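You operate a simulated robot arm through the tools that you are given. There is no shell and no other tool.

The job below is to be done with a simulated robot arm. You get a single attempt, and the scene is never put back.

TASK
Set the gate's stroke as its card says and run it open.
Fine: air off while the dial turns, on again before the gate runs; leave the air panel's other controls alone.

The check looks at the end state, three seconds after you hand in, the way a careful person would. Anything else that was tipped, shoved, dropped, spilled or broken makes it a failure.

THE ROBOT
A 6-joint arm with a two-finger parallel gripper on a trunk, on a base that drives. Base frame: it is fixed to the floor where the robot stands at the start and does not move with it; the origin is under the middle of the robot, x ahead of it, y to its left, z up. Readings come in mm, degrees, newtons and seconds.
With the tool pointing down near the work surface it reaches from about 220 to 660 mm from the robot's upright axis, wherever it stands. Its first joint turns from -166.0 to 166.0 degrees. Places, roughly: blue branch lever [1200, -200, 1100]; drain tap [700, -200, 900]; green branch lever [1000, -200, 1100]; red lock knob [800, -200, 1100]; red shut-off lever [600, -200, 1100]; regulator knob [800, -300, 1200]; stroke dial [1300, -300, 1000]; yellow branch lever [1100, -200, 1100]. Payload 4.1 kg.
Tool frame: the origin (TCP) lies between the finger pads and is the grasp point; the fingertips stand 23 mm ahead of it; z points along the fingers, y is the line along which they close. The gripper opens to 94 mm. The fingers are 38 mm wide and 10 mm thick; the gripper's body (54 by 96 mm) begins 39 mm behind the TCP.
Orientation is told as [roll, pitch, yaw] about the base's x, y, z axes, in that order, counted from this pose: with the fingers straight down and closing along the base's y, the tool's x points along the base's -x, its y along +y and its z along -z.

THE INTERFACE
- The arm moves only by the tool apply_moves. Its argument "rows" is a list of rows, each a list of 3 entries, a list of its own where there are three numbers: the gripper command, from -1 (fully open) to 1 (shut), values between in proportion, then the shift along the tool's x, y, z in mm, then the turn, a rotation vector about the tool's x, y, z in degrees. In form: [[claw, [x, y, z], [wx, wy, wz]], ...]. A call has 1 to 20 rows; each row is the pose to reach, as a shift and turn from the pose commanded when the call began, along the tool's axes at that moment. Each row takes 0.2 s and may step no farther than 50 mm and 8.6 degrees from the row before; otherwise, or with a gripper value out of range, the whole call is refused. Where a pose cannot be reached the arm comes as near as it can. A force on the tool above 40 N (or 10 N above the force at the start of the call, whichever is more), or a blocked arm, ends the call early, and 0.2 s more pass. Each finger travels about 45 mm/s and halts on what it meets, pressing with about 42 N; the grip force reading is that of the motor and also rises with nothing between the fingers. The clock runs only during rows and for 0.2 s after the last one: add rows that repeat a pose to give the fingers time. The reply holds the time, the measured pose of the TCP, the force on the tool along the base axes, the opening and the grip force, in the units named above and with some noise, with the torque about the TCP (base axes, N m) and any sound that the robot's microphone picked up.
- Cameras (640 x 400 px; columns grow to the right, rows downward): "scene" is now at [25.1, 138.2, 1577.9]; the picture's right is [-0.33, -0.94, 0.00], its down [-0.50, 0.18, -0.85] and it looks along [0.80, -0.28, -0.53] (base axes); focal length 252 px, centre (320, 200). "wrist" rides on the gripper at [86, 16, -75] in the tool frame; the picture's right is [-0.18, 0.98, 0.00], its down [-0.58, -0.11, -0.81] and it looks along [-0.79, -0.15, 0.59] (tool axes); focal length 243 px, centre (320, 200). There is no depth. A picture from a camera that has moved, and an enlarged one, comes with that camera's place and axes in the base frame and with its lens.
- grab_frame(camera): a new picture of that camera. It takes no simulated time.
- slide_trunk(by): slides the trunk up (or, below 0, down) by that many mm; the arm and the scene camera ride with it, the base frame stays. It gives what a move gives, with no picture.
- base_move(legs): drives the robot by 1 to 6 legs, each [ahead, turn to the left] in mm and degrees, along the robot's own axes; the way and the turn of a leg run together, so that a leg with both is an arc; at most 1500 mm and 180 degrees a leg. The arm and the cameras ride along, it lands a little off, and it stops where it bumps. It gives what a move gives.
- turn_head(pan, tilt): turns the head with the scene camera to pan (to the left, within 155 degrees either way) and tilt (down, from -29 to 69), counted from straight ahead of the robot. It gives what a move gives.
- inspect(camera, box): a new picture of the part [left, top, right, bottom] of that camera's present view, enlarged. It takes no simulated time.
- sign_off(): hands the job in; it is judged then, once.

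Places have to be worked out from the pictures, the camera data and where the tool is seen. Open the gripper and draw the arm clear of the work before you hand the job in, unless the task says otherwise.

The tools are called after ">>>" by a JSON object that holds its "method" and its "body". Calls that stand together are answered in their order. apply_moves: Moves the arm, as the interface text tells. Its arguments: {"type":"object","properties":{"rows":{"type":"array","items":{"type":"array"}}},"required":["rows"]} The other tools are called the same way: slide_trunk (by) slides the trunk up or down; base_move (legs) drives the base; turn_head (pan, tilt) turns the head that bears the scene camera; grab_frame (camera) takes a picture; inspect (camera, box) takes an enlarged picture of a part of a camera's view; sign_off () hands the job in.

At the start:

```text
t: 0.0
tool_pos: [408.3, -145.0, 1230.7]
tool_rot: [-0.1, -0.1, 0.1]
force: [-0.7, -0.1, -1.1]
ft_torque: [-0.01, 0.01, 0.01]
width: 93.8
grip_force: 0.0
trunk travel left (down, up): [-525.0, 65.0]
robot x, y, heading: [-3.0, 1.2, -0.1]
head pan, tilt: [-19.5, 32.3]
```

scene: 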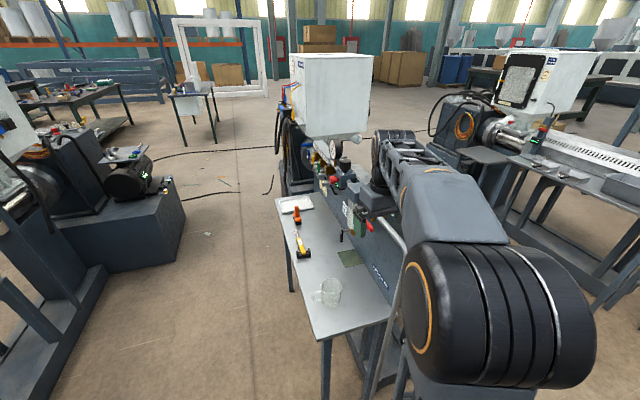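
wrist: 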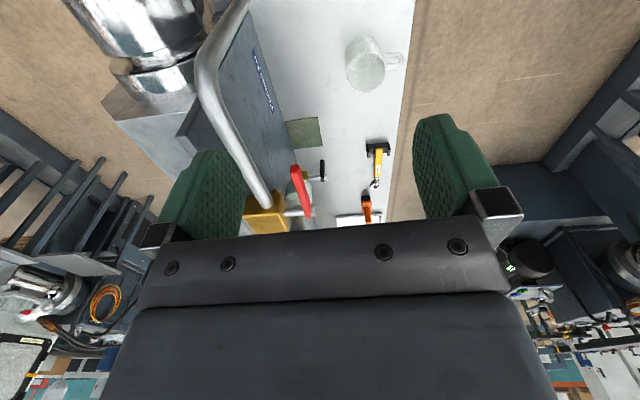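

The panel lies ahead and to the right, partly hidden by the arm. I'll look closer at the machine and the panel from the present view.

>>> {"method": "inspect", "body": {"camera": "scene", "box": [260, 120, 420, 270]}}

>>> {"method": "inspect", "body": {"camera": "wrist", "box": [220, 100, 420, 240]}}

```text
2.67 times, centred on (340, 195) of scene
camera zoom: at [25.1, 138.2, 1577.9], right [-0.33, -0.94, 0.0], down [-0.5, 0.18, -0.85], along [0.8, -0.28, -0.53], focal length 672 px, centre (267, 213)
```

zoom: 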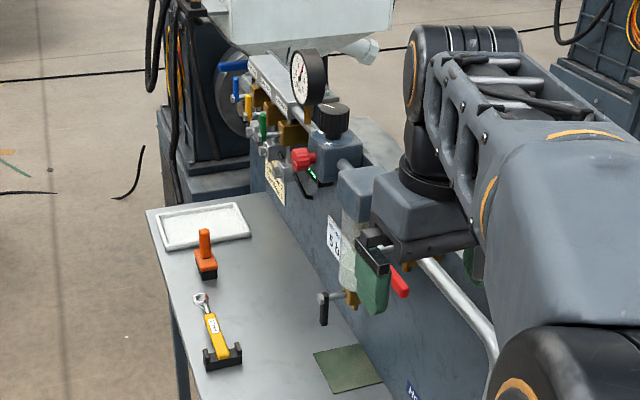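

```text
2.86 times, centred on (320, 170) of wrist
camera zoom: at [322.3, -129.6, 1304.4], right [0.18, 0.98, 0.0], down [0.58, -0.11, 0.81], along [0.79, -0.15, -0.59], focal length 693 px, centre (320, 286)
```

zoom: 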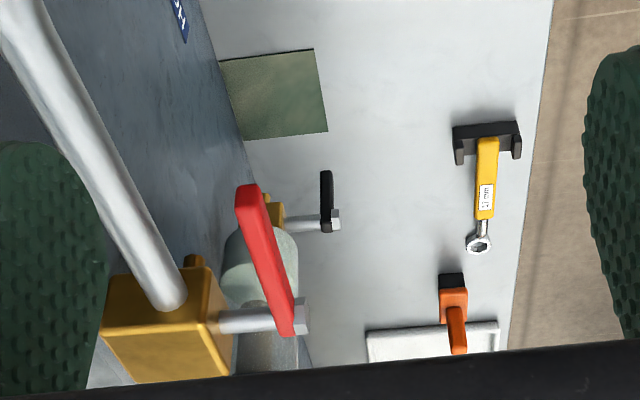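

The bench spans about x 400–1230, y −10 to −300, with the panel behind it. I'll zoom in tightly to read labels and see the gate's end of the machine.

>>> {"method": "inspect", "body": {"camera": "scene", "box": [305, 140, 365, 180]}}

>>> {"method": "inspect", "body": {"camera": "scene", "box": [320, 180, 400, 250]}}

>>> {"method": "inspect", "body": {"camera": "scene", "box": [260, 40, 380, 150]}}

```text
10.00 times, centred on (335, 160) of scene
camera zoom: at [25.1, 138.2, 1577.9], right [-0.33, -0.94, 0.0], down [-0.5, 0.18, -0.85], along [0.8, -0.28, -0.53], focal length 2521 px, centre (170, 600)
```

zoom: 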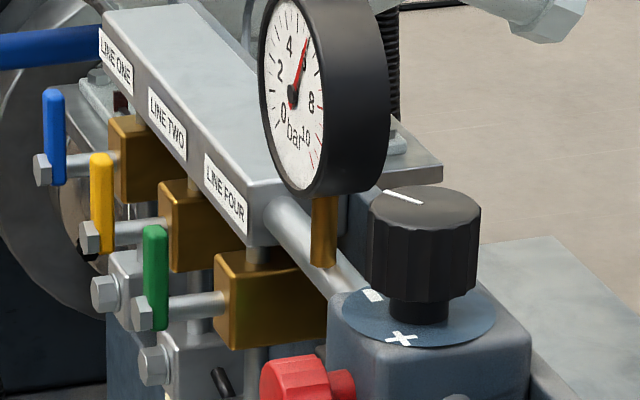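

```text
5.71 times, centred on (360, 215) of scene
camera zoom: at [25.1, 138.2, 1577.9], right [-0.33, -0.94, 0.0], down [-0.5, 0.18, -0.85], along [0.8, -0.28, -0.53], focal length 1441 px, centre (91, 114)
```

zoom: 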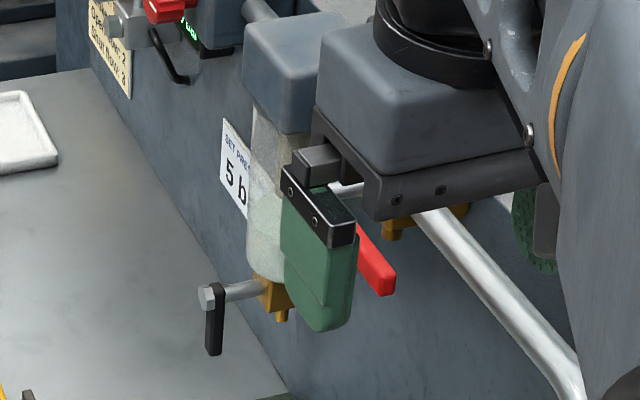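

```text
3.64 times, centred on (320, 95) of scene
camera zoom: at [25.1, 138.2, 1577.9], right [-0.33, -0.94, 0.0], down [-0.5, 0.18, -0.85], along [0.8, -0.28, -0.53], focal length 917 px, centre (320, 582)
```

zoom: 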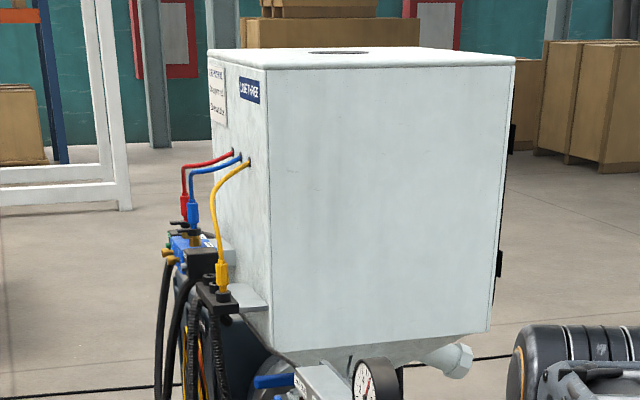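

The lines are labelled ONE (blue), TWO (yellow), FOUR (green); the hopper has a card and a "LINE ..." plate on its left face. Before driving around to the front I check that the floor is free on the left and behind.

>>> {"method": "turn_head", "body": {"pan": 70, "tilt": 40}}

>>> {"method": "grab_frame", "body": {"camera": "scene"}}

>>> {"method": "turn_head", "body": {"pan": 150, "tilt": 45}}

>>> {"method": "grab_frame", "body": {"camera": "scene"}}

>>> {"method": "turn_head", "body": {"pan": 10, "tilt": 55}}

>>> {"method": "grab_frame", "body": {"camera": "scene"}}

```text
t: 1.6
tool_pos: [408.4, -146.2, 1229.8]
tool_rot: [0.0, 0.0, -0.1]
force: [0.4, 0.5, -0.1]
ft_torque: [-0.03, 0.0, -0.01]
width: 94.0
grip_force: 0.0
trunk travel left (down, up): [-525.0, 65.0]
robot x, y, heading: [-0.1, 0.4, 0.1]
head pan, tilt: [70.0, 40.0]
```

```text
taken
camera scene: at [-30.1, 248.0, 1566.1], right [0.94, -0.34, 0.0], down [-0.22, -0.6, -0.77], along [0.26, 0.72, -0.64], focal length 252 px, centre (320, 200)
```

scene: 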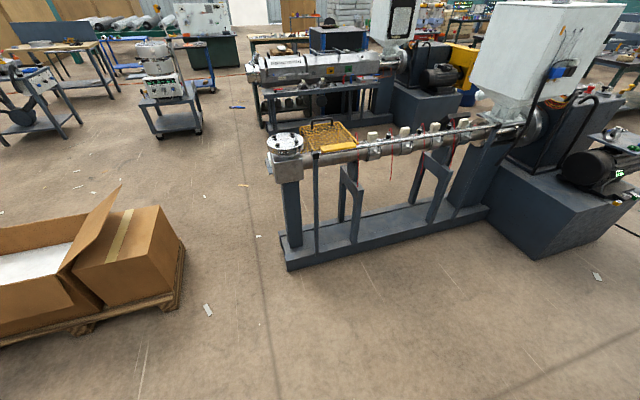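

```text
t: 3.2
tool_pos: [409.3, -146.5, 1229.4]
tool_rot: [0.0, 0.0, 0.0]
force: [0.4, -0.5, 0.6]
ft_torque: [0.02, 0.01, 0.0]
width: 94.0
grip_force: 0.0
trunk travel left (down, up): [-525.0, 65.0]
robot x, y, heading: [1.7, 1.4, 0.1]
head pan, tilt: [150.0, 45.0]
```

```text
taken
camera scene: at [-129.6, 208.8, 1558.9], right [0.5, 0.87, 0.0], down [0.61, -0.35, -0.71], along [-0.61, 0.35, -0.71], focal length 252 px, centre (320, 200)
```

scene: 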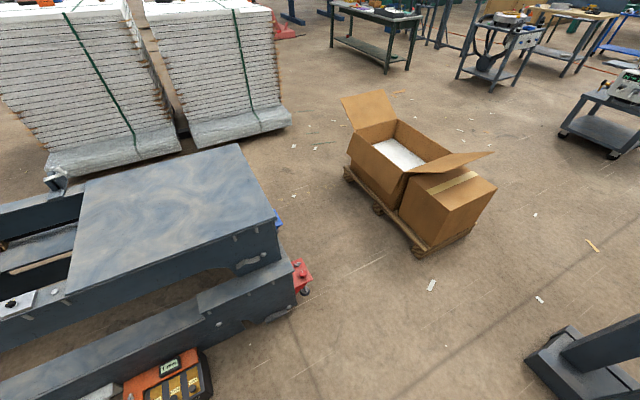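

```text
t: 5.4
tool_pos: [409.7, -146.2, 1228.8]
tool_rot: [0.0, -0.1, 0.1]
force: [0.9, -0.4, -0.5]
ft_torque: [0.0, -0.02, 0.03]
width: 94.0
grip_force: 0.1
trunk travel left (down, up): [-525.0, 65.0]
robot x, y, heading: [-5.4, -1.2, 0.1]
head pan, tilt: [10.0, 55.0]
```

```text
taken
camera scene: at [11.8, 180.7, 1545.5], right [0.17, -0.98, 0.0], down [-0.81, -0.14, -0.57], along [0.56, 0.1, -0.82], focal length 252 px, centre (320, 200)
```

scene: 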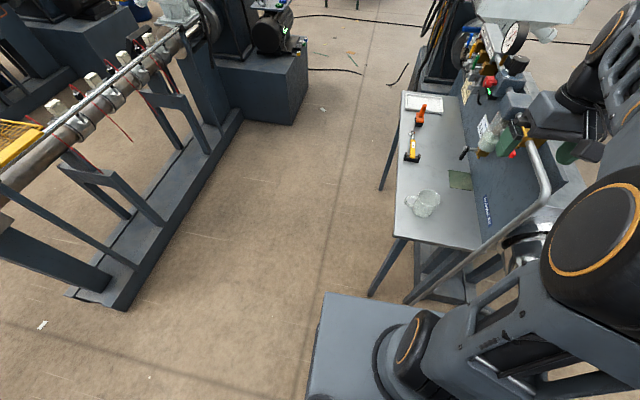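

The aisle between the bench and the neighbouring machine is clear to about y = 1280. I check the base's front edge against the bench legs before turning.

>>> {"method": "turn_head", "body": {"pan": 30, "tilt": 69}}

>>> {"method": "grab_frame", "body": {"camera": "scene"}}

>>> {"method": "turn_head", "body": {"pan": -155, "tilt": 55}}

>>> {"method": "grab_frame", "body": {"camera": "scene"}}

>>> {"method": "turn_head", "body": {"pan": 100, "tilt": 69}}

>>> {"method": "grab_frame", "body": {"camera": "scene"}}

```text
t: 6.2
tool_pos: [410.0, -146.1, 1230.6]
tool_rot: [0.0, 0.0, 0.0]
force: [-0.7, -0.9, 0.3]
ft_torque: [0.02, 0.01, -0.02]
width: 94.1
grip_force: 0.1
trunk travel left (down, up): [-525.0, 65.0]
robot x, y, heading: [0.6, 0.4, -0.0]
head pan, tilt: [30.0, 68.8]
```

```text
taken
camera scene: at [-10.7, 196.1, 1530.0], right [0.5, -0.87, 0.0], down [-0.81, -0.47, -0.36], along [0.31, 0.18, -0.93], focal length 252 px, centre (320, 200)
```

scene: 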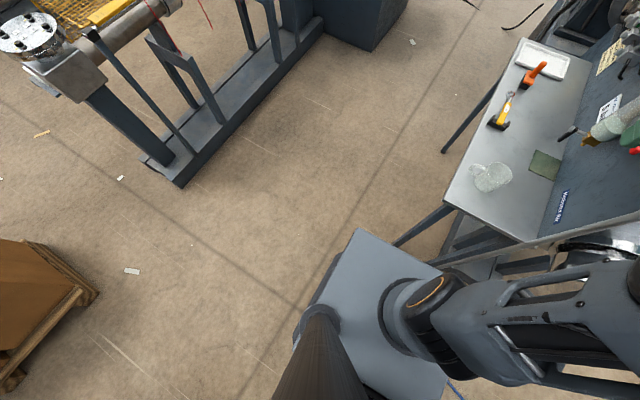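

```text
t: 9.0
tool_pos: [409.2, -146.4, 1229.4]
tool_rot: [0.1, 0.0, -0.1]
force: [0.8, -0.1, -0.4]
ft_torque: [-0.01, 0.01, -0.02]
width: 93.9
grip_force: 0.0
trunk travel left (down, up): [-525.0, 65.0]
robot x, y, heading: [-3.2, -1.0, -0.1]
head pan, tilt: [-154.7, 55.0]
```

```text
taken
camera scene: at [-124.4, 137.3, 1545.5], right [-0.43, 0.9, 0.0], down [0.74, 0.35, -0.57], along [-0.52, -0.25, -0.82], focal length 252 px, centre (320, 200)
```

scene: 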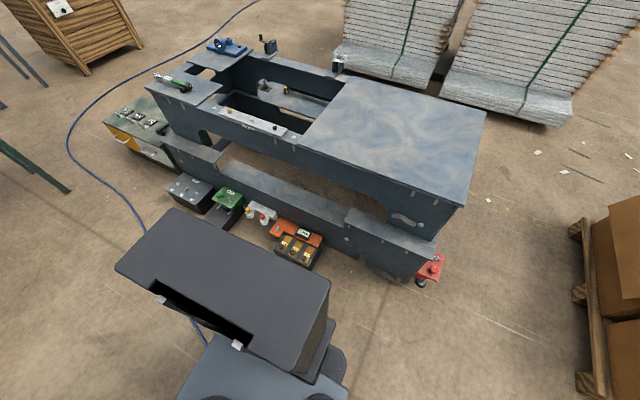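

```text
t: 12.5
tool_pos: [408.7, -146.2, 1230.0]
tool_rot: [-0.1, 0.0, -0.1]
force: [0.2, 0.2, 0.1]
ft_torque: [0.01, -0.01, -0.01]
width: 93.7
grip_force: 0.0
trunk travel left (down, up): [-525.0, 65.0]
robot x, y, heading: [3.2, 3.6, 0.0]
head pan, tilt: [100.0, 68.8]
```

```text
taken
camera scene: at [-68.9, 223.2, 1530.0], right [0.98, 0.17, 0.0], down [0.16, -0.92, -0.36], along [-0.06, 0.36, -0.93], focal length 252 px, centre (320, 200)
```

scene: 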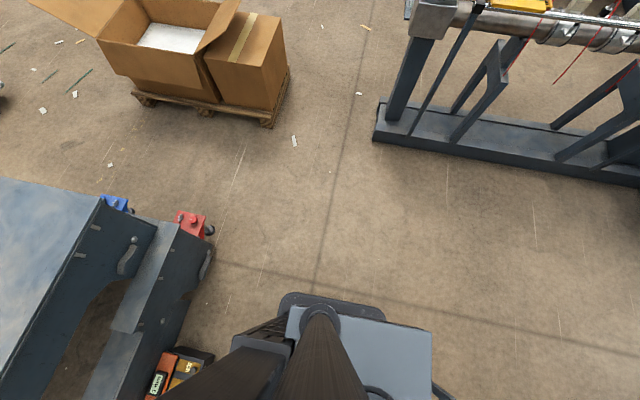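

The floor around the base is clear: base about 260 mm half-width, nothing within reach of a turn in place. I turn left, move 300 mm out, turn back and drive along the bench.

>>> {"method": "base_move", "body": {"legs": [[0, 90], [300, 0], [0, -90]]}}

>>> {"method": "turn_head", "body": {"pan": -30, "tilt": 20}}

>>> {"method": "grab_frame", "body": {"camera": "scene"}}

```text
t: 22.2
tool_pos: [408.7, 155.7, 1230.3]
tool_rot: [0.0, 0.1, 0.2]
force: [0.4, 0.2, -0.7]
ft_torque: [0.0, -0.04, -0.01]
width: 93.8
grip_force: 0.1
trunk travel left (down, up): [-525.0, 65.0]
robot x, y, heading: [0.1, 298.5, 0.2]
head pan, tilt: [100.0, 68.8]
```

```text
t: 24.3
tool_pos: [409.7, 156.3, 1229.9]
tool_rot: [0.0, 0.1, 0.2]
force: [-0.4, -0.5, -0.1]
ft_torque: [0.0, -0.01, -0.01]
width: 94.0
grip_force: 0.1
trunk travel left (down, up): [-525.0, 65.0]
robot x, y, heading: [1.6, 299.4, 0.2]
head pan, tilt: [-30.0, 20.0]
```

```text
taken
camera scene: at [20.9, 422.7, 1597.5], right [-0.5, -0.87, 0.0], down [-0.3, 0.17, -0.94], along [0.82, -0.47, -0.34], focal length 252 px, centre (320, 200)
```

scene: 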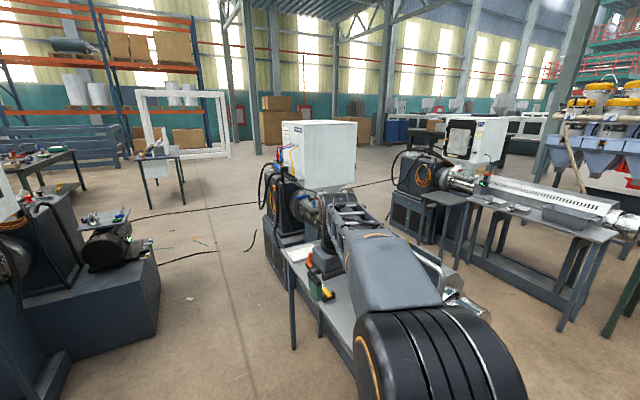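

The path along the bench is clear. I drive ahead 750 mm and look at the hopper's front side.

>>> {"method": "base_move", "body": {"legs": [[750, 0]]}}

>>> {"method": "turn_head", "body": {"pan": -60, "tilt": 15}}

>>> {"method": "grab_frame", "body": {"camera": "scene"}}

>>> {"method": "grab_frame", "body": {"camera": "wrist"}}

```text
t: 28.4
tool_pos: [1154.7, 160.2, 1229.8]
tool_rot: [0.1, 0.0, 0.3]
force: [-0.3, -0.2, -0.2]
ft_torque: [0.01, -0.03, 0.03]
width: 94.0
grip_force: 0.1
trunk travel left (down, up): [-525.0, 65.0]
robot x, y, heading: [744.3, 302.2, 0.4]
head pan, tilt: [-30.0, 20.0]
```

```text
t: 29.3
tool_pos: [1153.2, 160.4, 1229.6]
tool_rot: [0.0, 0.0, 0.3]
force: [-0.5, -0.4, -0.4]
ft_torque: [0.01, -0.03, -0.01]
width: 94.0
grip_force: 0.0
trunk travel left (down, up): [-525.0, 65.0]
robot x, y, heading: [741.3, 306.3, 0.2]
head pan, tilt: [-60.0, 15.0]
```

```text
taken
camera scene: at [730.9, 391.7, 1605.7], right [-0.86, -0.51, 0.0], down [-0.13, 0.22, -0.97], along [0.49, -0.83, -0.26], focal length 252 px, centre (320, 200)
```

scene: 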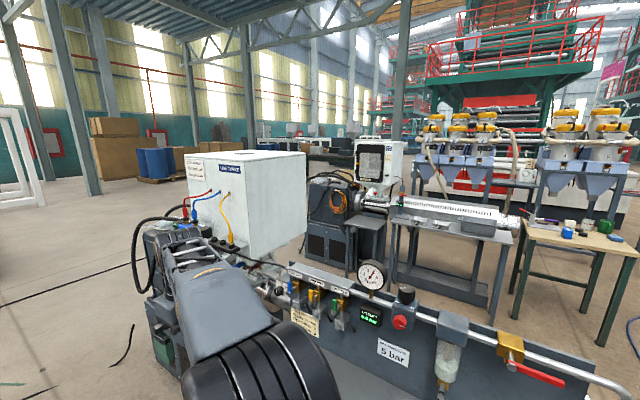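

```text
taken
camera wrist: at [1066.8, 176.7, 1304.4], right [0.18, 0.98, 0.0], down [0.58, -0.11, 0.81], along [0.79, -0.14, -0.59], focal length 243 px, centre (320, 200)
```

wrist: 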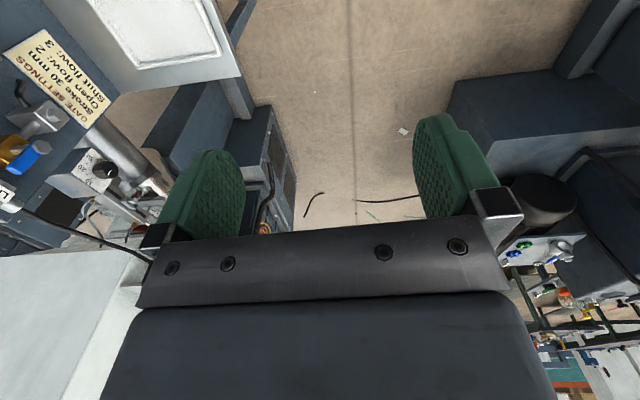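

Good: the settings card is on the panel. I zoom in on the card, the hopper's plate, the levers and the dial.

>>> {"method": "inspect", "body": {"camera": "wrist", "box": [0, 20, 150, 220]}}

>>> {"method": "inspect", "body": {"camera": "scene", "box": [180, 150, 250, 200]}}

>>> {"method": "inspect", "body": {"camera": "scene", "box": [270, 255, 430, 355]}}

>>> {"method": "inspect", "body": {"camera": "scene", "box": [270, 260, 360, 350]}}

>>> {"method": "inspect", "body": {"camera": "scene", "box": [370, 300, 600, 400]}}

```text
2.00 times, centred on (75, 120) of wrist
camera zoom: at [1066.8, 176.7, 1304.4], right [0.18, 0.98, 0.0], down [0.58, -0.11, 0.81], along [0.79, -0.14, -0.59], focal length 485 px, centre (810, 360)
```

zoom: 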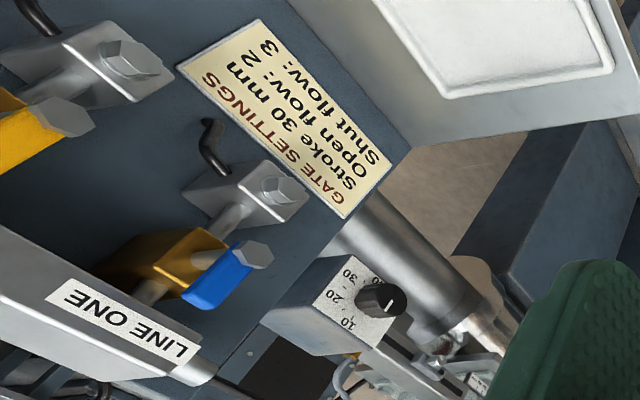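

```text
8.00 times, centred on (215, 175) of scene
camera zoom: at [730.9, 391.7, 1605.7], right [-0.86, -0.51, 0.0], down [-0.13, 0.22, -0.97], along [0.49, -0.83, -0.26], focal length 2017 px, centre (1160, 400)
```

zoom: 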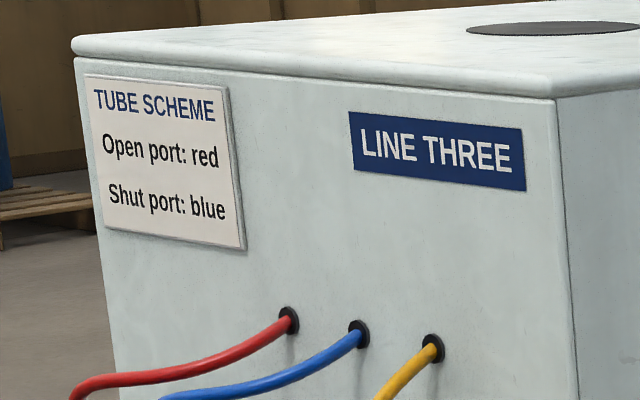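

```text
4.00 times, centred on (350, 305) of scene
camera zoom: at [730.9, 391.7, 1605.7], right [-0.86, -0.51, 0.0], down [-0.13, 0.22, -0.97], along [0.49, -0.83, -0.26], focal length 1008 px, centre (200, -220)
```

zoom: 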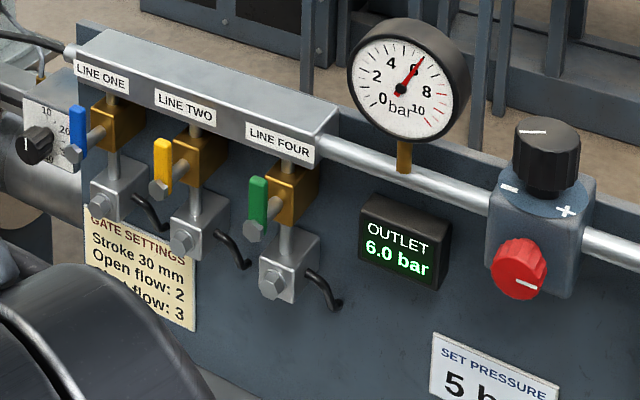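

```text
4.44 times, centred on (315, 305) of scene
camera zoom: at [730.9, 391.7, 1605.7], right [-0.86, -0.51, 0.0], down [-0.13, 0.22, -0.97], along [0.49, -0.83, -0.26], focal length 1121 px, centre (342, -267)
```

zoom: 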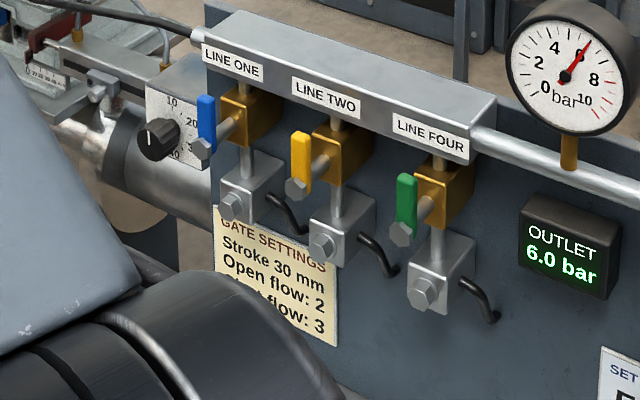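

```text
2.78 times, centred on (485, 350) of scene
camera zoom: at [730.9, 391.7, 1605.7], right [-0.86, -0.51, 0.0], down [-0.13, 0.22, -0.97], along [0.49, -0.83, -0.26], focal length 702 px, centre (-139, -217)
```

zoom: 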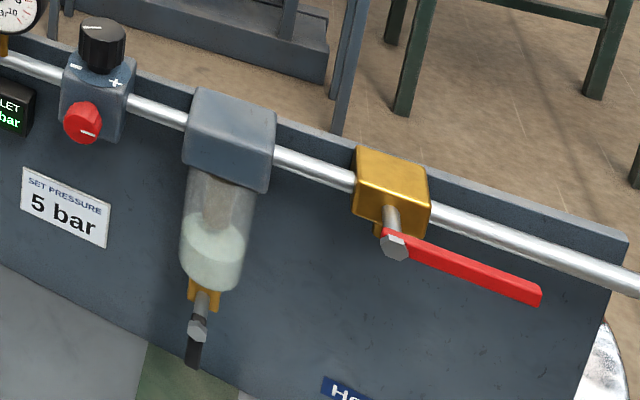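

The card reads Stroke 30 mm; the dial has marks 10/20/30, and the tube scheme says red = open port. All lever positions look open now (6.0 bar). I check what lies ahead, and the gate actuator area, before driving on.

>>> {"method": "turn_head", "body": {"pan": -20, "tilt": 35}}

>>> {"method": "grab_frame", "body": {"camera": "scene"}}

>>> {"method": "inspect", "body": {"camera": "wrist", "box": [40, 140, 200, 260]}}

```text
t: 30.4
tool_pos: [1154.2, 161.1, 1230.0]
tool_rot: [0.0, -0.1, 0.3]
force: [0.0, 0.4, -0.1]
ft_torque: [-0.03, -0.01, 0.01]
width: 94.0
grip_force: 0.0
trunk travel left (down, up): [-525.0, 65.0]
robot x, y, heading: [743.7, 303.2, 0.2]
head pan, tilt: [-20.0, 35.0]
```

```text
taken
camera scene: at [766.6, 442.5, 1573.7], right [-0.34, -0.94, 0.0], down [-0.54, 0.19, -0.82], along [0.77, -0.28, -0.57], focal length 252 px, centre (320, 200)
```

scene: 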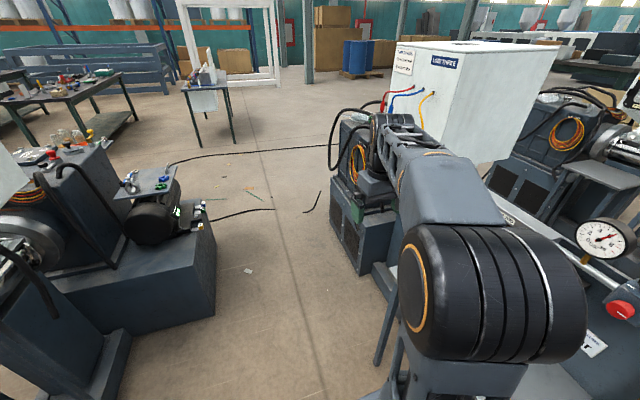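

```text
3.33 times, centred on (120, 200) of wrist
camera zoom: at [1066.8, 176.7, 1304.4], right [0.18, 0.98, 0.0], down [0.58, -0.11, 0.81], along [0.79, -0.14, -0.59], focal length 809 px, centre (987, 200)
```

zoom: 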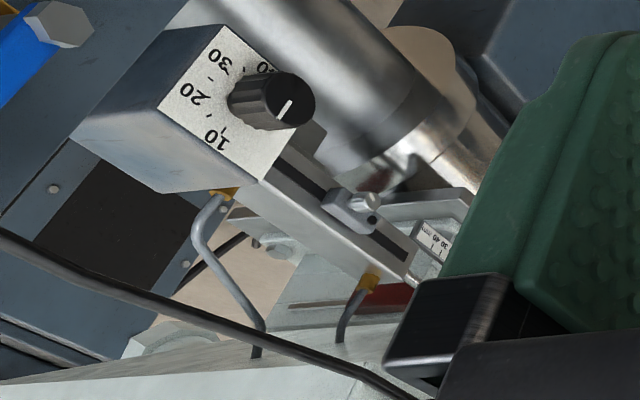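

The way ahead is clear (the drive cabinet sits at y < −200). I drive 400 mm on and look right at the actuator and valve.

>>> {"method": "base_move", "body": {"legs": [[400, 0]]}}

>>> {"method": "turn_head", "body": {"pan": -75, "tilt": 35}}

>>> {"method": "grab_frame", "body": {"camera": "scene"}}

>>> {"method": "turn_head", "body": {"pan": -30, "tilt": 35}}

>>> {"method": "grab_frame", "body": {"camera": "scene"}}

>>> {"method": "grab_frame", "body": {"camera": "wrist"}}

```text
t: 32.9
tool_pos: [1557.0, 165.1, 1230.2]
tool_rot: [0.0, 0.0, 0.5]
force: [0.1, 0.3, -0.3]
ft_torque: [0.0, 0.04, -0.03]
width: 94.2
grip_force: 0.2
trunk travel left (down, up): [-525.0, 65.0]
robot x, y, heading: [1145.6, 307.7, 0.3]
head pan, tilt: [-20.0, 35.0]
```

```text
t: 34.1
tool_pos: [1557.9, 165.3, 1230.2]
tool_rot: [0.0, 0.1, 0.4]
force: [0.5, -0.3, 0.0]
ft_torque: [0.01, -0.02, -0.01]
width: 93.8
grip_force: 0.1
trunk travel left (down, up): [-525.0, 65.0]
robot x, y, heading: [1148.0, 308.7, 0.4]
head pan, tilt: [-75.0, 35.0]
```

```text
taken
camera scene: at [1109.6, 390.1, 1573.7], right [-0.96, -0.27, 0.0], down [-0.15, 0.55, -0.82], along [0.22, -0.79, -0.57], focal length 252 px, centre (320, 200)
```

scene: 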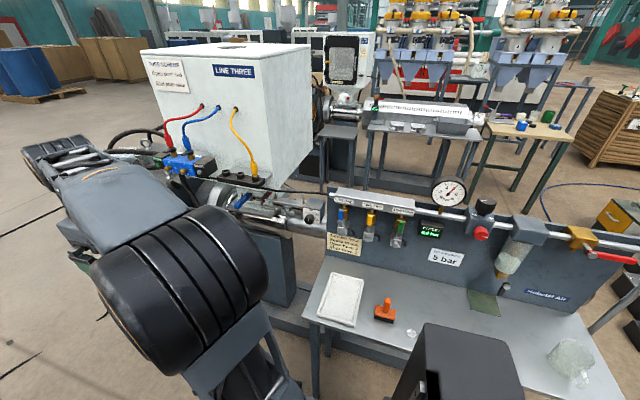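

```text
t: 35.3
tool_pos: [1556.6, 165.2, 1230.6]
tool_rot: [-0.1, -0.1, 0.5]
force: [0.3, 0.1, -0.2]
ft_torque: [0.0, 0.02, 0.01]
width: 94.0
grip_force: 0.1
trunk travel left (down, up): [-525.0, 65.0]
robot x, y, heading: [1149.1, 307.6, 0.3]
head pan, tilt: [-30.0, 35.0]
```

```text
taken
camera scene: at [1162.6, 431.5, 1573.7], right [-0.49, -0.87, 0.0], down [-0.5, 0.28, -0.82], along [0.71, -0.4, -0.57], focal length 252 px, centre (320, 200)
```

scene: 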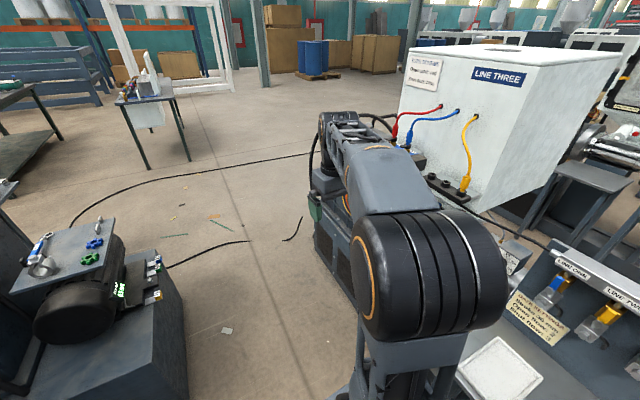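

```text
taken
camera wrist: at [1470.1, 180.6, 1304.4], right [0.18, 0.98, 0.0], down [0.58, -0.1, 0.81], along [0.79, -0.14, -0.59], focal length 243 px, centre (320, 200)
```

wrist: 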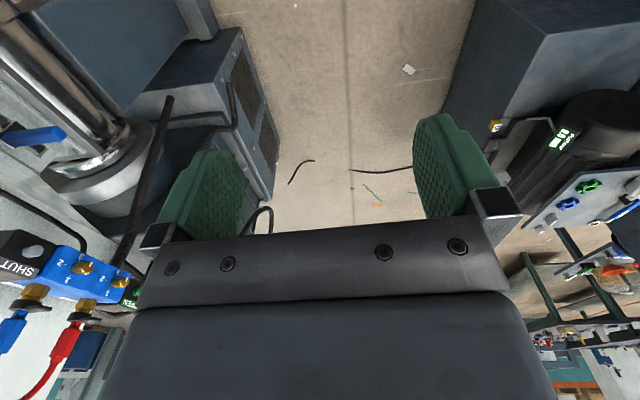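

There is a blue directional valve with SHUT and OPEN ends beside the hopper. I zoom in on it from both cameras.

>>> {"method": "inspect", "body": {"camera": "wrist", "box": [0, 180, 160, 360]}}

>>> {"method": "inspect", "body": {"camera": "scene", "box": [380, 100, 500, 200]}}

>>> {"method": "turn_head", "body": {"pan": -75, "tilt": 35}}

>>> {"method": "inspect", "body": {"camera": "scene", "box": [150, 90, 290, 210]}}

>>> {"method": "inspect", "body": {"camera": "scene", "box": [200, 160, 340, 250]}}

```text
2.22 times, centred on (80, 270) of wrist
camera zoom: at [1470.1, 180.6, 1304.4], right [0.18, 0.98, 0.0], down [0.58, -0.1, 0.81], along [0.79, -0.14, -0.59], focal length 539 px, centre (853, 44)
```

zoom: 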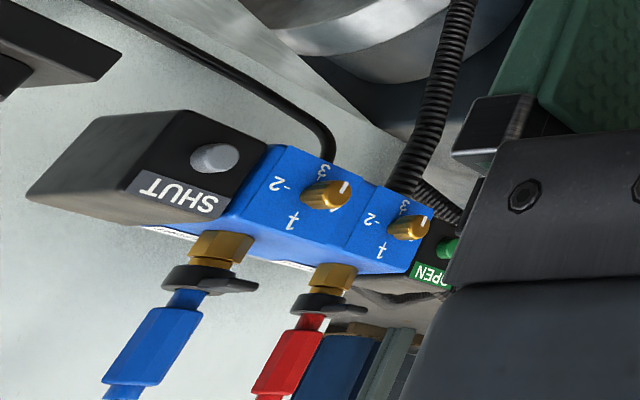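

```text
4.00 times, centred on (440, 150) of scene
camera zoom: at [1162.6, 431.5, 1573.7], right [-0.49, -0.87, 0.0], down [-0.5, 0.28, -0.82], along [0.71, -0.4, -0.57], focal length 1008 px, centre (-160, 400)
```

zoom: 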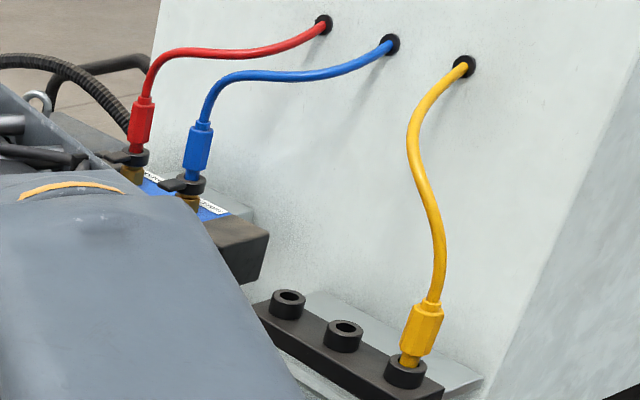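

```text
t: 36.4
tool_pos: [1556.4, 164.4, 1229.7]
tool_rot: [0.0, 0.1, 0.5]
force: [-1.1, 0.2, 0.5]
ft_torque: [0.01, 0.01, 0.03]
width: 94.0
grip_force: 0.1
trunk travel left (down, up): [-525.0, 65.0]
robot x, y, heading: [1146.4, 307.2, 0.7]
head pan, tilt: [-75.0, 35.0]
```

```text
3.33 times, centred on (220, 150) of scene
camera zoom: at [1109.6, 390.1, 1573.7], right [-0.96, -0.27, 0.0], down [-0.15, 0.55, -0.82], along [0.22, -0.79, -0.57], focal length 840 px, centre (653, 367)
```

zoom: 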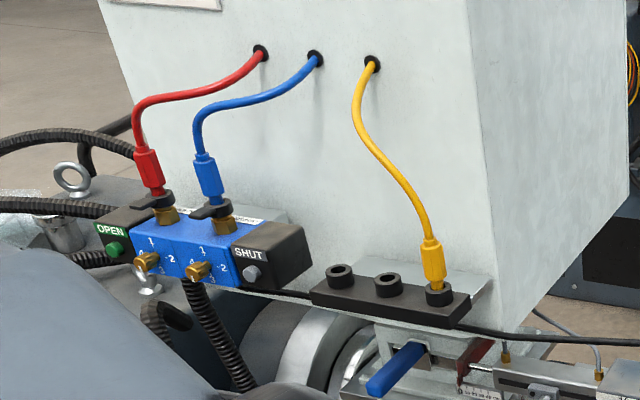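

```text
4.44 times, centred on (270, 205) of scene
camera zoom: at [1109.6, 390.1, 1573.7], right [-0.96, -0.27, 0.0], down [-0.15, 0.55, -0.82], along [0.22, -0.79, -0.57], focal length 1121 px, centre (542, 178)
```

zoom: 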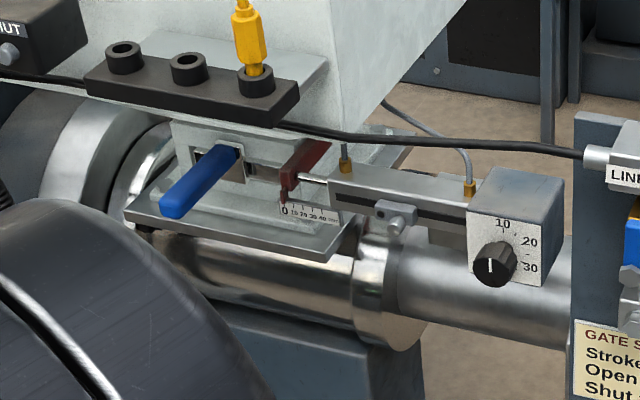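

The valve is a two-button type: green OPEN at about (1827, −194, 1190); the dial knob works out at about (1353, −322, 958); the shut-off lever's pivot at (595, −192, 1117) with its tip at (509, −195, 1115). I zoom on the dial and the valve port labels.

>>> {"method": "inspect", "body": {"camera": "scene", "box": [294, 195, 326, 220]}}

>>> {"method": "inspect", "body": {"camera": "scene", "box": [172, 130, 232, 182]}}

>>> {"method": "inspect", "body": {"camera": "scene", "box": [325, 170, 475, 270]}}

>>> {"method": "inspect", "body": {"camera": "scene", "box": [230, 180, 290, 225]}}

```text
16.00 times, centred on (310, 208) of scene
camera zoom: at [1109.6, 390.1, 1573.7], right [-0.96, -0.27, 0.0], down [-0.15, 0.55, -0.82], along [0.22, -0.79, -0.57], focal length 4034 px, centre (480, 80)
```

zoom: 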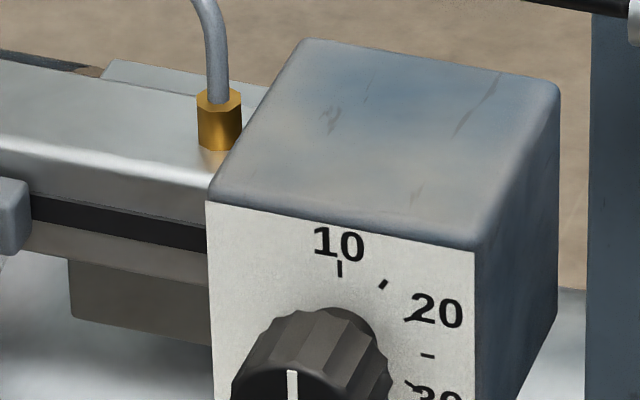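

```text
7.69 times, centred on (202, 156) of scene
camera zoom: at [1109.6, 390.1, 1573.7], right [-0.96, -0.27, 0.0], down [-0.15, 0.55, -0.82], along [0.22, -0.79, -0.57], focal length 1940 px, centre (1228, 538)
```

zoom: 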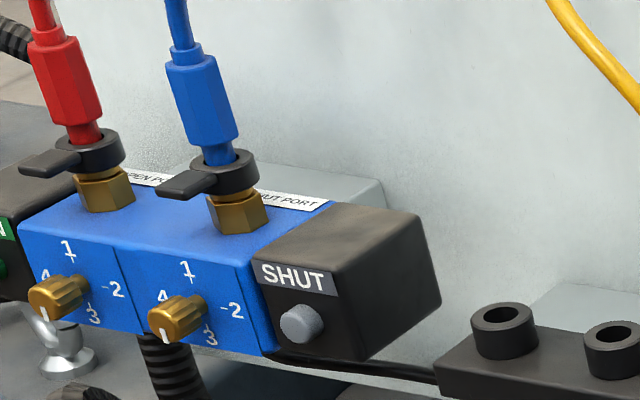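

```text
4.00 times, centred on (400, 220) of scene
camera zoom: at [1109.6, 390.1, 1573.7], right [-0.96, -0.27, 0.0], down [-0.15, 0.55, -0.82], along [0.22, -0.79, -0.57], focal length 1008 px, centre (0, 120)
```

zoom: 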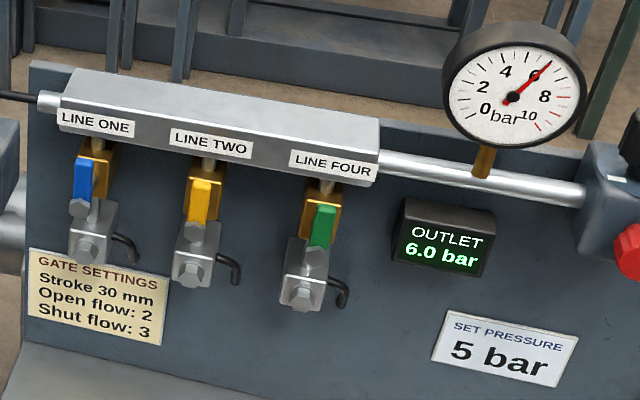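

```text
8.89 times, centred on (260, 202) of scene
camera zoom: at [1109.6, 390.1, 1573.7], right [-0.96, -0.27, 0.0], down [-0.15, 0.55, -0.82], along [0.22, -0.79, -0.57], focal length 2241 px, centre (853, 178)
```

zoom: 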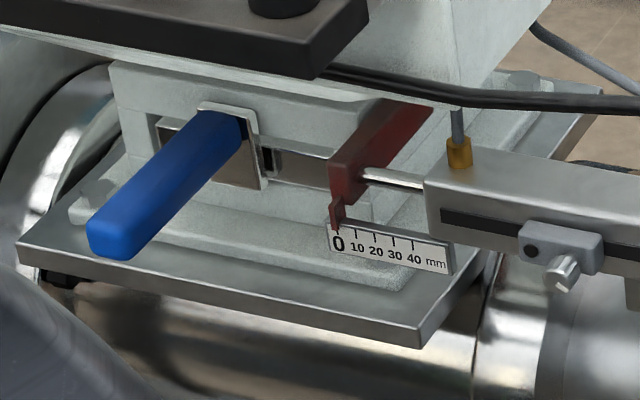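

Ports are labelled right (red on OPEN PORT, blue on SHUT PORT), the dial points at 10, and the gate stands at 0 mm. First the shut-off: I drive back along the bench to stand abreast of the red lever.

>>> {"method": "base_move", "body": {"legs": [[-690, 0]]}}

>>> {"method": "turn_head", "body": {"pan": -75, "tilt": 40}}

>>> {"method": "grab_frame", "body": {"camera": "scene"}}

```text
t: 40.2
tool_pos: [861.4, 158.5, 1230.1]
tool_rot: [0.0, 0.0, 0.9]
force: [1.1, -1.0, -0.2]
ft_torque: [0.02, 0.0, 0.0]
width: 94.1
grip_force: 0.0
trunk travel left (down, up): [-525.0, 65.0]
robot x, y, heading: [445.8, 299.5, 0.9]
head pan, tilt: [-75.0, 35.0]
```

```text
t: 40.9
tool_pos: [861.3, 159.2, 1229.7]
tool_rot: [0.1, 0.0, 0.9]
force: [0.0, 0.7, -0.2]
ft_torque: [0.02, 0.0, 0.0]
width: 94.1
grip_force: 0.1
trunk travel left (down, up): [-525.0, 65.0]
robot x, y, heading: [450.3, 298.5, 0.8]
head pan, tilt: [-75.0, 40.0]
```

```text
taken
camera scene: at [411.4, 384.7, 1566.2], right [-0.96, -0.27, 0.0], down [-0.18, 0.62, -0.77], along [0.21, -0.74, -0.64], focal length 252 px, centre (320, 200)
```

scene: 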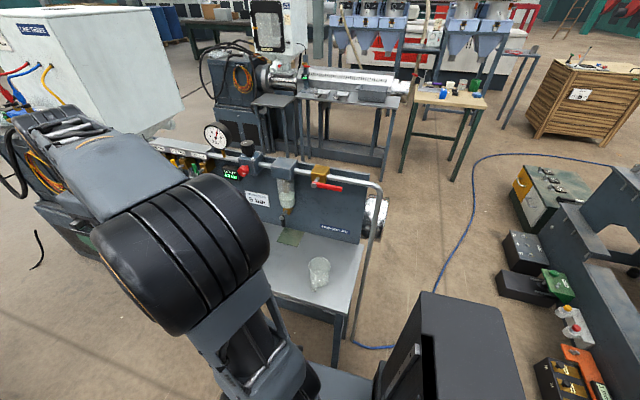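

The lever is visible and clear. I swing the tool round to the robot's right side, staying high and in front of the bench.

>>> {"method": "apply_moves", "body": {"rows": [[0, [32, -32, 0], [0, 0, 0]], [0.5, [64, -64, 0], [0, 0, 0]], [1, [96, -96, 0], [0, 0, 0]], [1, [128, -128, 0], [0, 0, 0]], [1, [160, -158, 0], [0, 0, 0]], [1, [195, -180, 0], [0, 0, 0]], [1, [230, -195, 0], [0, 0, 0]], [1, [265, -205, 0], [0, 0, 0]], [1, [300, -210, 0], [0, 0, 0]]]}}

>>> {"method": "grab_frame", "body": {"camera": "scene"}}

```text
t: 42.9
tool_pos: [562.7, -56.7, 1229.5]
tool_rot: [0.0, 0.0, 0.8]
force: [-0.4, -0.2, -0.7]
ft_torque: [0.01, -0.01, 0.02]
width: 0.2
grip_force: 41.8
trunk travel left (down, up): [-525.0, 65.0]
robot x, y, heading: [450.2, 300.0, 1.1]
head pan, tilt: [-75.0, 40.0]
```

```text
taken
camera scene: at [411.1, 384.6, 1566.1], right [-0.96, -0.27, 0.0], down [-0.17, 0.62, -0.77], along [0.21, -0.74, -0.64], focal length 252 px, centre (320, 200)
```

scene: 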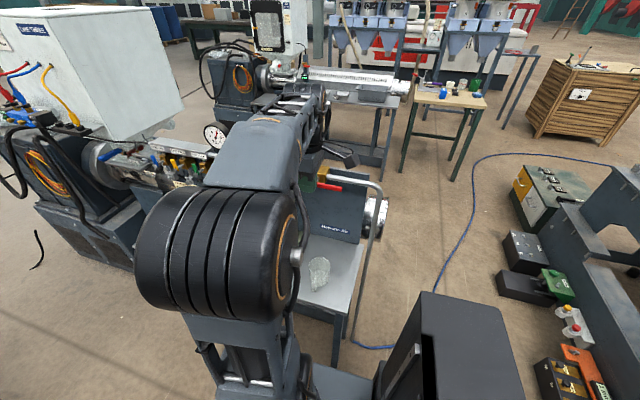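

Now I pitch the tool over 90° so the fingers point horizontally at the panel (−y), keeping the TCP in place well in front of it.

>>> {"method": "apply_moves", "body": {"rows": [[1, [0, 0, 0], [8.2, 0, 0]], [1, [0, 0, 0], [16.4, 0, 0]], [1, [0, 0, 0], [24.6, 0, 0]], [1, [0, 0, 0], [32.8, 0, 0]], [1, [0, 0, 0], [41, 0, 0]], [1, [0, 0, 0], [49.2, 0, 0]], [1, [0, 0, 0], [57.4, 0, 0]], [1, [0, 0, 0], [65.6, 0, 0]], [1, [0, 0, 0], [73.8, 0, 0]], [1, [0, 0, 0], [82, 0, 0]], [1, [0, 0, 0], [90, 0, 0]]]}}

>>> {"method": "grab_frame", "body": {"camera": "scene"}}

>>> {"method": "grab_frame", "body": {"camera": "wrist"}}

```text
t: 45.3
tool_pos: [569.6, -76.9, 1245.0]
tool_rot: [-89.9, 0.0, 0.9]
force: [0.5, -0.4, -0.4]
ft_torque: [-0.01, -0.03, 0.01]
width: 0.1
grip_force: 42.3
out of reach, approached as far as the arm can: row 10, 11
trunk travel left (down, up): [-525.0, 65.0]
robot x, y, heading: [446.0, 299.4, 0.9]
head pan, tilt: [-75.0, 40.0]
```

```text
taken
camera scene: at [411.3, 384.4, 1566.2], right [-0.96, -0.27, 0.0], down [-0.18, 0.62, -0.77], along [0.21, -0.74, -0.64], focal length 252 px, centre (320, 200)
```

scene: 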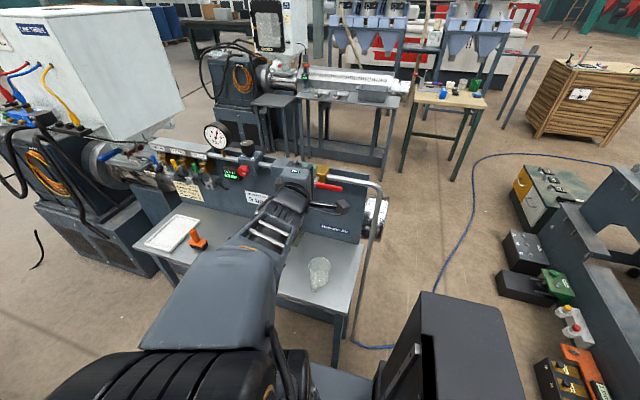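

```text
taken
camera wrist: at [482.0, -2.6, 1229.5], right [0.18, 0.0, -0.98], down [0.57, 0.82, 0.11], along [0.8, -0.58, 0.15], focal length 243 px, centre (320, 200)
```

wrist: 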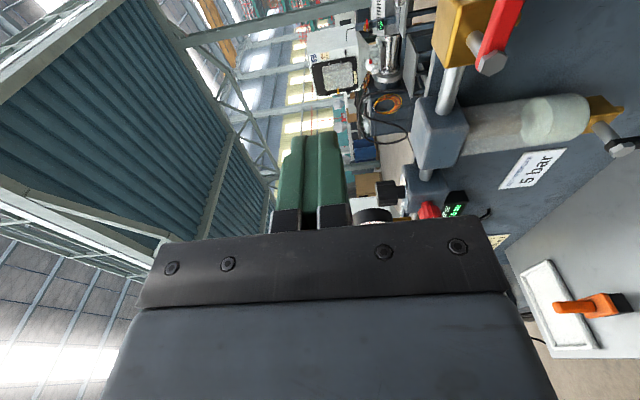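

The tool now points at the panel with a clear scene view. I bring the closed fingers to above the lever, at (530, −110, 1165) first, then look.

>>> {"method": "apply_moves", "body": {"rows": [[1, [20, 40, 15], [0, 0, 0]], [1, [40, 80, 33], [0, 0, 0]], [1, [40, 80, 33], [0, 0, 0]]]}}

>>> {"method": "inspect", "body": {"camera": "scene", "box": [240, 140, 400, 240]}}

>>> {"method": "grab_frame", "body": {"camera": "wrist"}}

```text
t: 46.1
tool_pos: [566.4, -114.1, 1176.7]
tool_rot: [-90.0, 0.0, 0.5]
force: [-0.2, 0.6, -0.5]
ft_torque: [-0.05, 0.02, 0.01]
width: 0.0
grip_force: 41.8
out of reach, approached as far as the arm can: row 1, 2, 3
trunk travel left (down, up): [-525.0, 65.0]
robot x, y, heading: [451.7, 302.7, 0.5]
head pan, tilt: [-75.0, 40.0]
```

```text
4.00 times, centred on (320, 190) of scene
camera zoom: at [411.4, 384.8, 1566.1], right [-0.96, -0.27, 0.0], down [-0.18, 0.62, -0.77], along [0.21, -0.74, -0.64], focal length 1008 px, centre (320, 240)
```

zoom: 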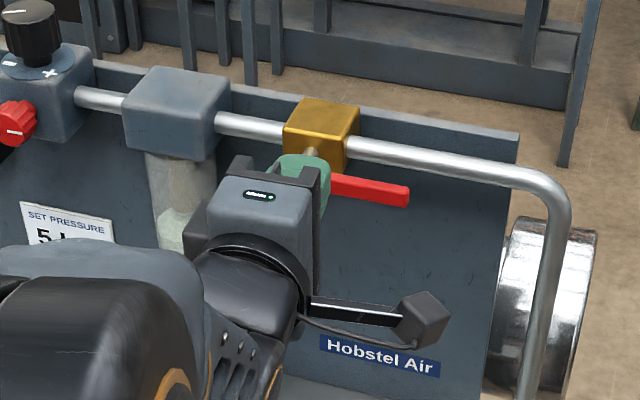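

```text
taken
camera wrist: at [478.5, -40.0, 1159.5], right [0.18, 0.0, -0.98], down [0.57, 0.81, 0.11], along [0.8, -0.58, 0.15], focal length 243 px, centre (320, 200)
```

wrist: 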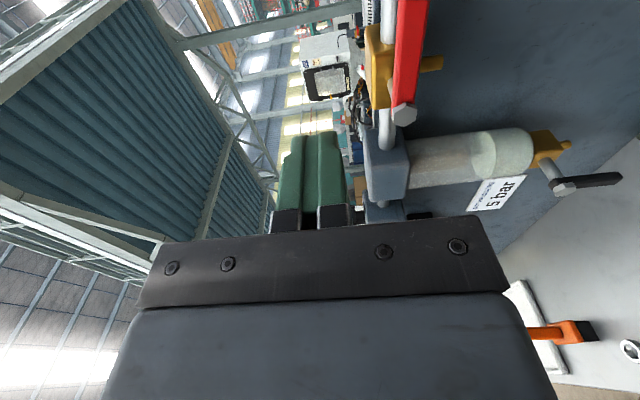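

The arm has a minimum radius of about 430 mm in this posture, so I go forward and sideways together, staying above the lever (z ≈ 1170).

>>> {"method": "apply_moves", "body": {"rows": [[1, [0, 0, 30], [0, 0, 0]], [1, [18, 0, 55], [0, 0, 0]], [1, [36, 5, 76], [0, 0, 0]], [1, [36, 5, 76], [0, 0, 0]]]}}

>>> {"method": "inspect", "body": {"camera": "scene", "box": [240, 140, 400, 240]}}

>>> {"method": "grab_frame", "body": {"camera": "wrist"}}

```text
t: 47.1
tool_pos: [572.2, -185.3, 1178.7]
tool_rot: [-89.9, 0.0, -0.5]
force: [0.4, 0.1, 0.2]
ft_torque: [0.02, 0.03, -0.04]
width: 0.0
grip_force: 42.2
out of reach, approached as far as the arm can: row 1, 2, 3, 4
trunk travel left (down, up): [-525.0, 65.0]
robot x, y, heading: [451.3, 296.1, 0.6]
head pan, tilt: [-75.0, 40.0]
```

```text
4.00 times, centred on (320, 190) of scene
camera zoom: at [411.4, 384.8, 1566.1], right [-0.96, -0.27, 0.0], down [-0.18, 0.62, -0.77], along [0.21, -0.74, -0.64], focal length 1008 px, centre (320, 240)
```

zoom: 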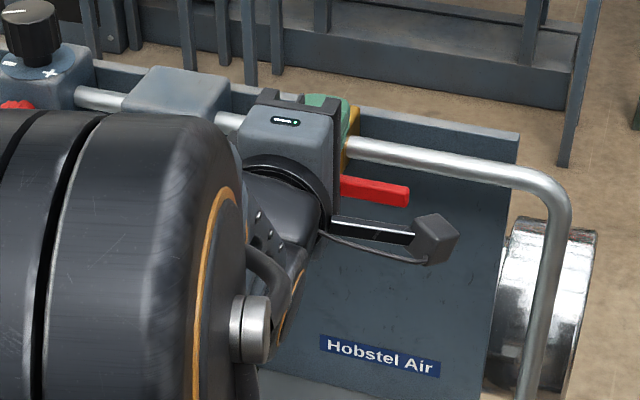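

```text
taken
camera wrist: at [485.6, -110.1, 1162.4], right [0.18, 0.0, -0.98], down [0.59, 0.8, 0.11], along [0.79, -0.6, 0.15], focal length 243 px, centre (320, 200)
```

wrist: 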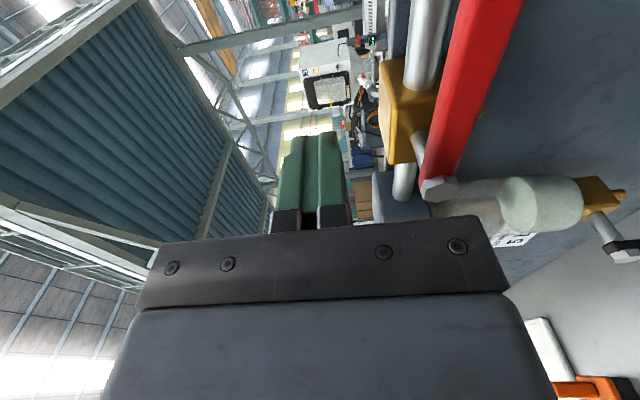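

The wrist offset demands the tool be at least ~120 mm ahead of the robot's axis. Fingers are clear above the pipe (bottom ≈1168), so I shift the base back 100 mm.

>>> {"method": "base_move", "body": {"legs": [[-100, 0]]}}

>>> {"method": "apply_moves", "body": {"rows": [[1, [0, 0, 0], [0, 0, 0]]]}}

>>> {"method": "grab_frame", "body": {"camera": "scene"}}

```text
t: 48.2
tool_pos: [470.4, -187.1, 1179.3]
tool_rot: [-89.8, 0.1, -0.4]
force: [0.3, 0.8, -0.6]
ft_torque: [0.03, -0.02, -0.01]
width: 0.0
grip_force: 41.7
trunk travel left (down, up): [-525.0, 65.0]
robot x, y, heading: [344.8, 298.8, 0.8]
head pan, tilt: [-75.0, 40.0]
```

```text
t: 48.6
tool_pos: [472.0, -186.8, 1179.9]
tool_rot: [-89.8, 0.0, -0.4]
force: [-0.3, 0.0, -0.3]
ft_torque: [-0.01, -0.01, -0.01]
width: 0.0
grip_force: 41.9
trunk travel left (down, up): [-525.0, 65.0]
robot x, y, heading: [351.5, 301.4, 0.7]
head pan, tilt: [-75.0, 40.0]
```

```text
taken
camera scene: at [311.5, 383.2, 1566.1], right [-0.96, -0.27, 0.0], down [-0.17, 0.62, -0.77], along [0.21, -0.74, -0.64], focal length 252 px, centre (320, 200)
```

scene: 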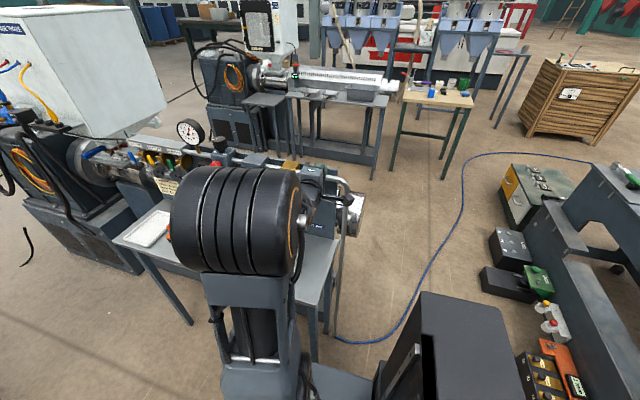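

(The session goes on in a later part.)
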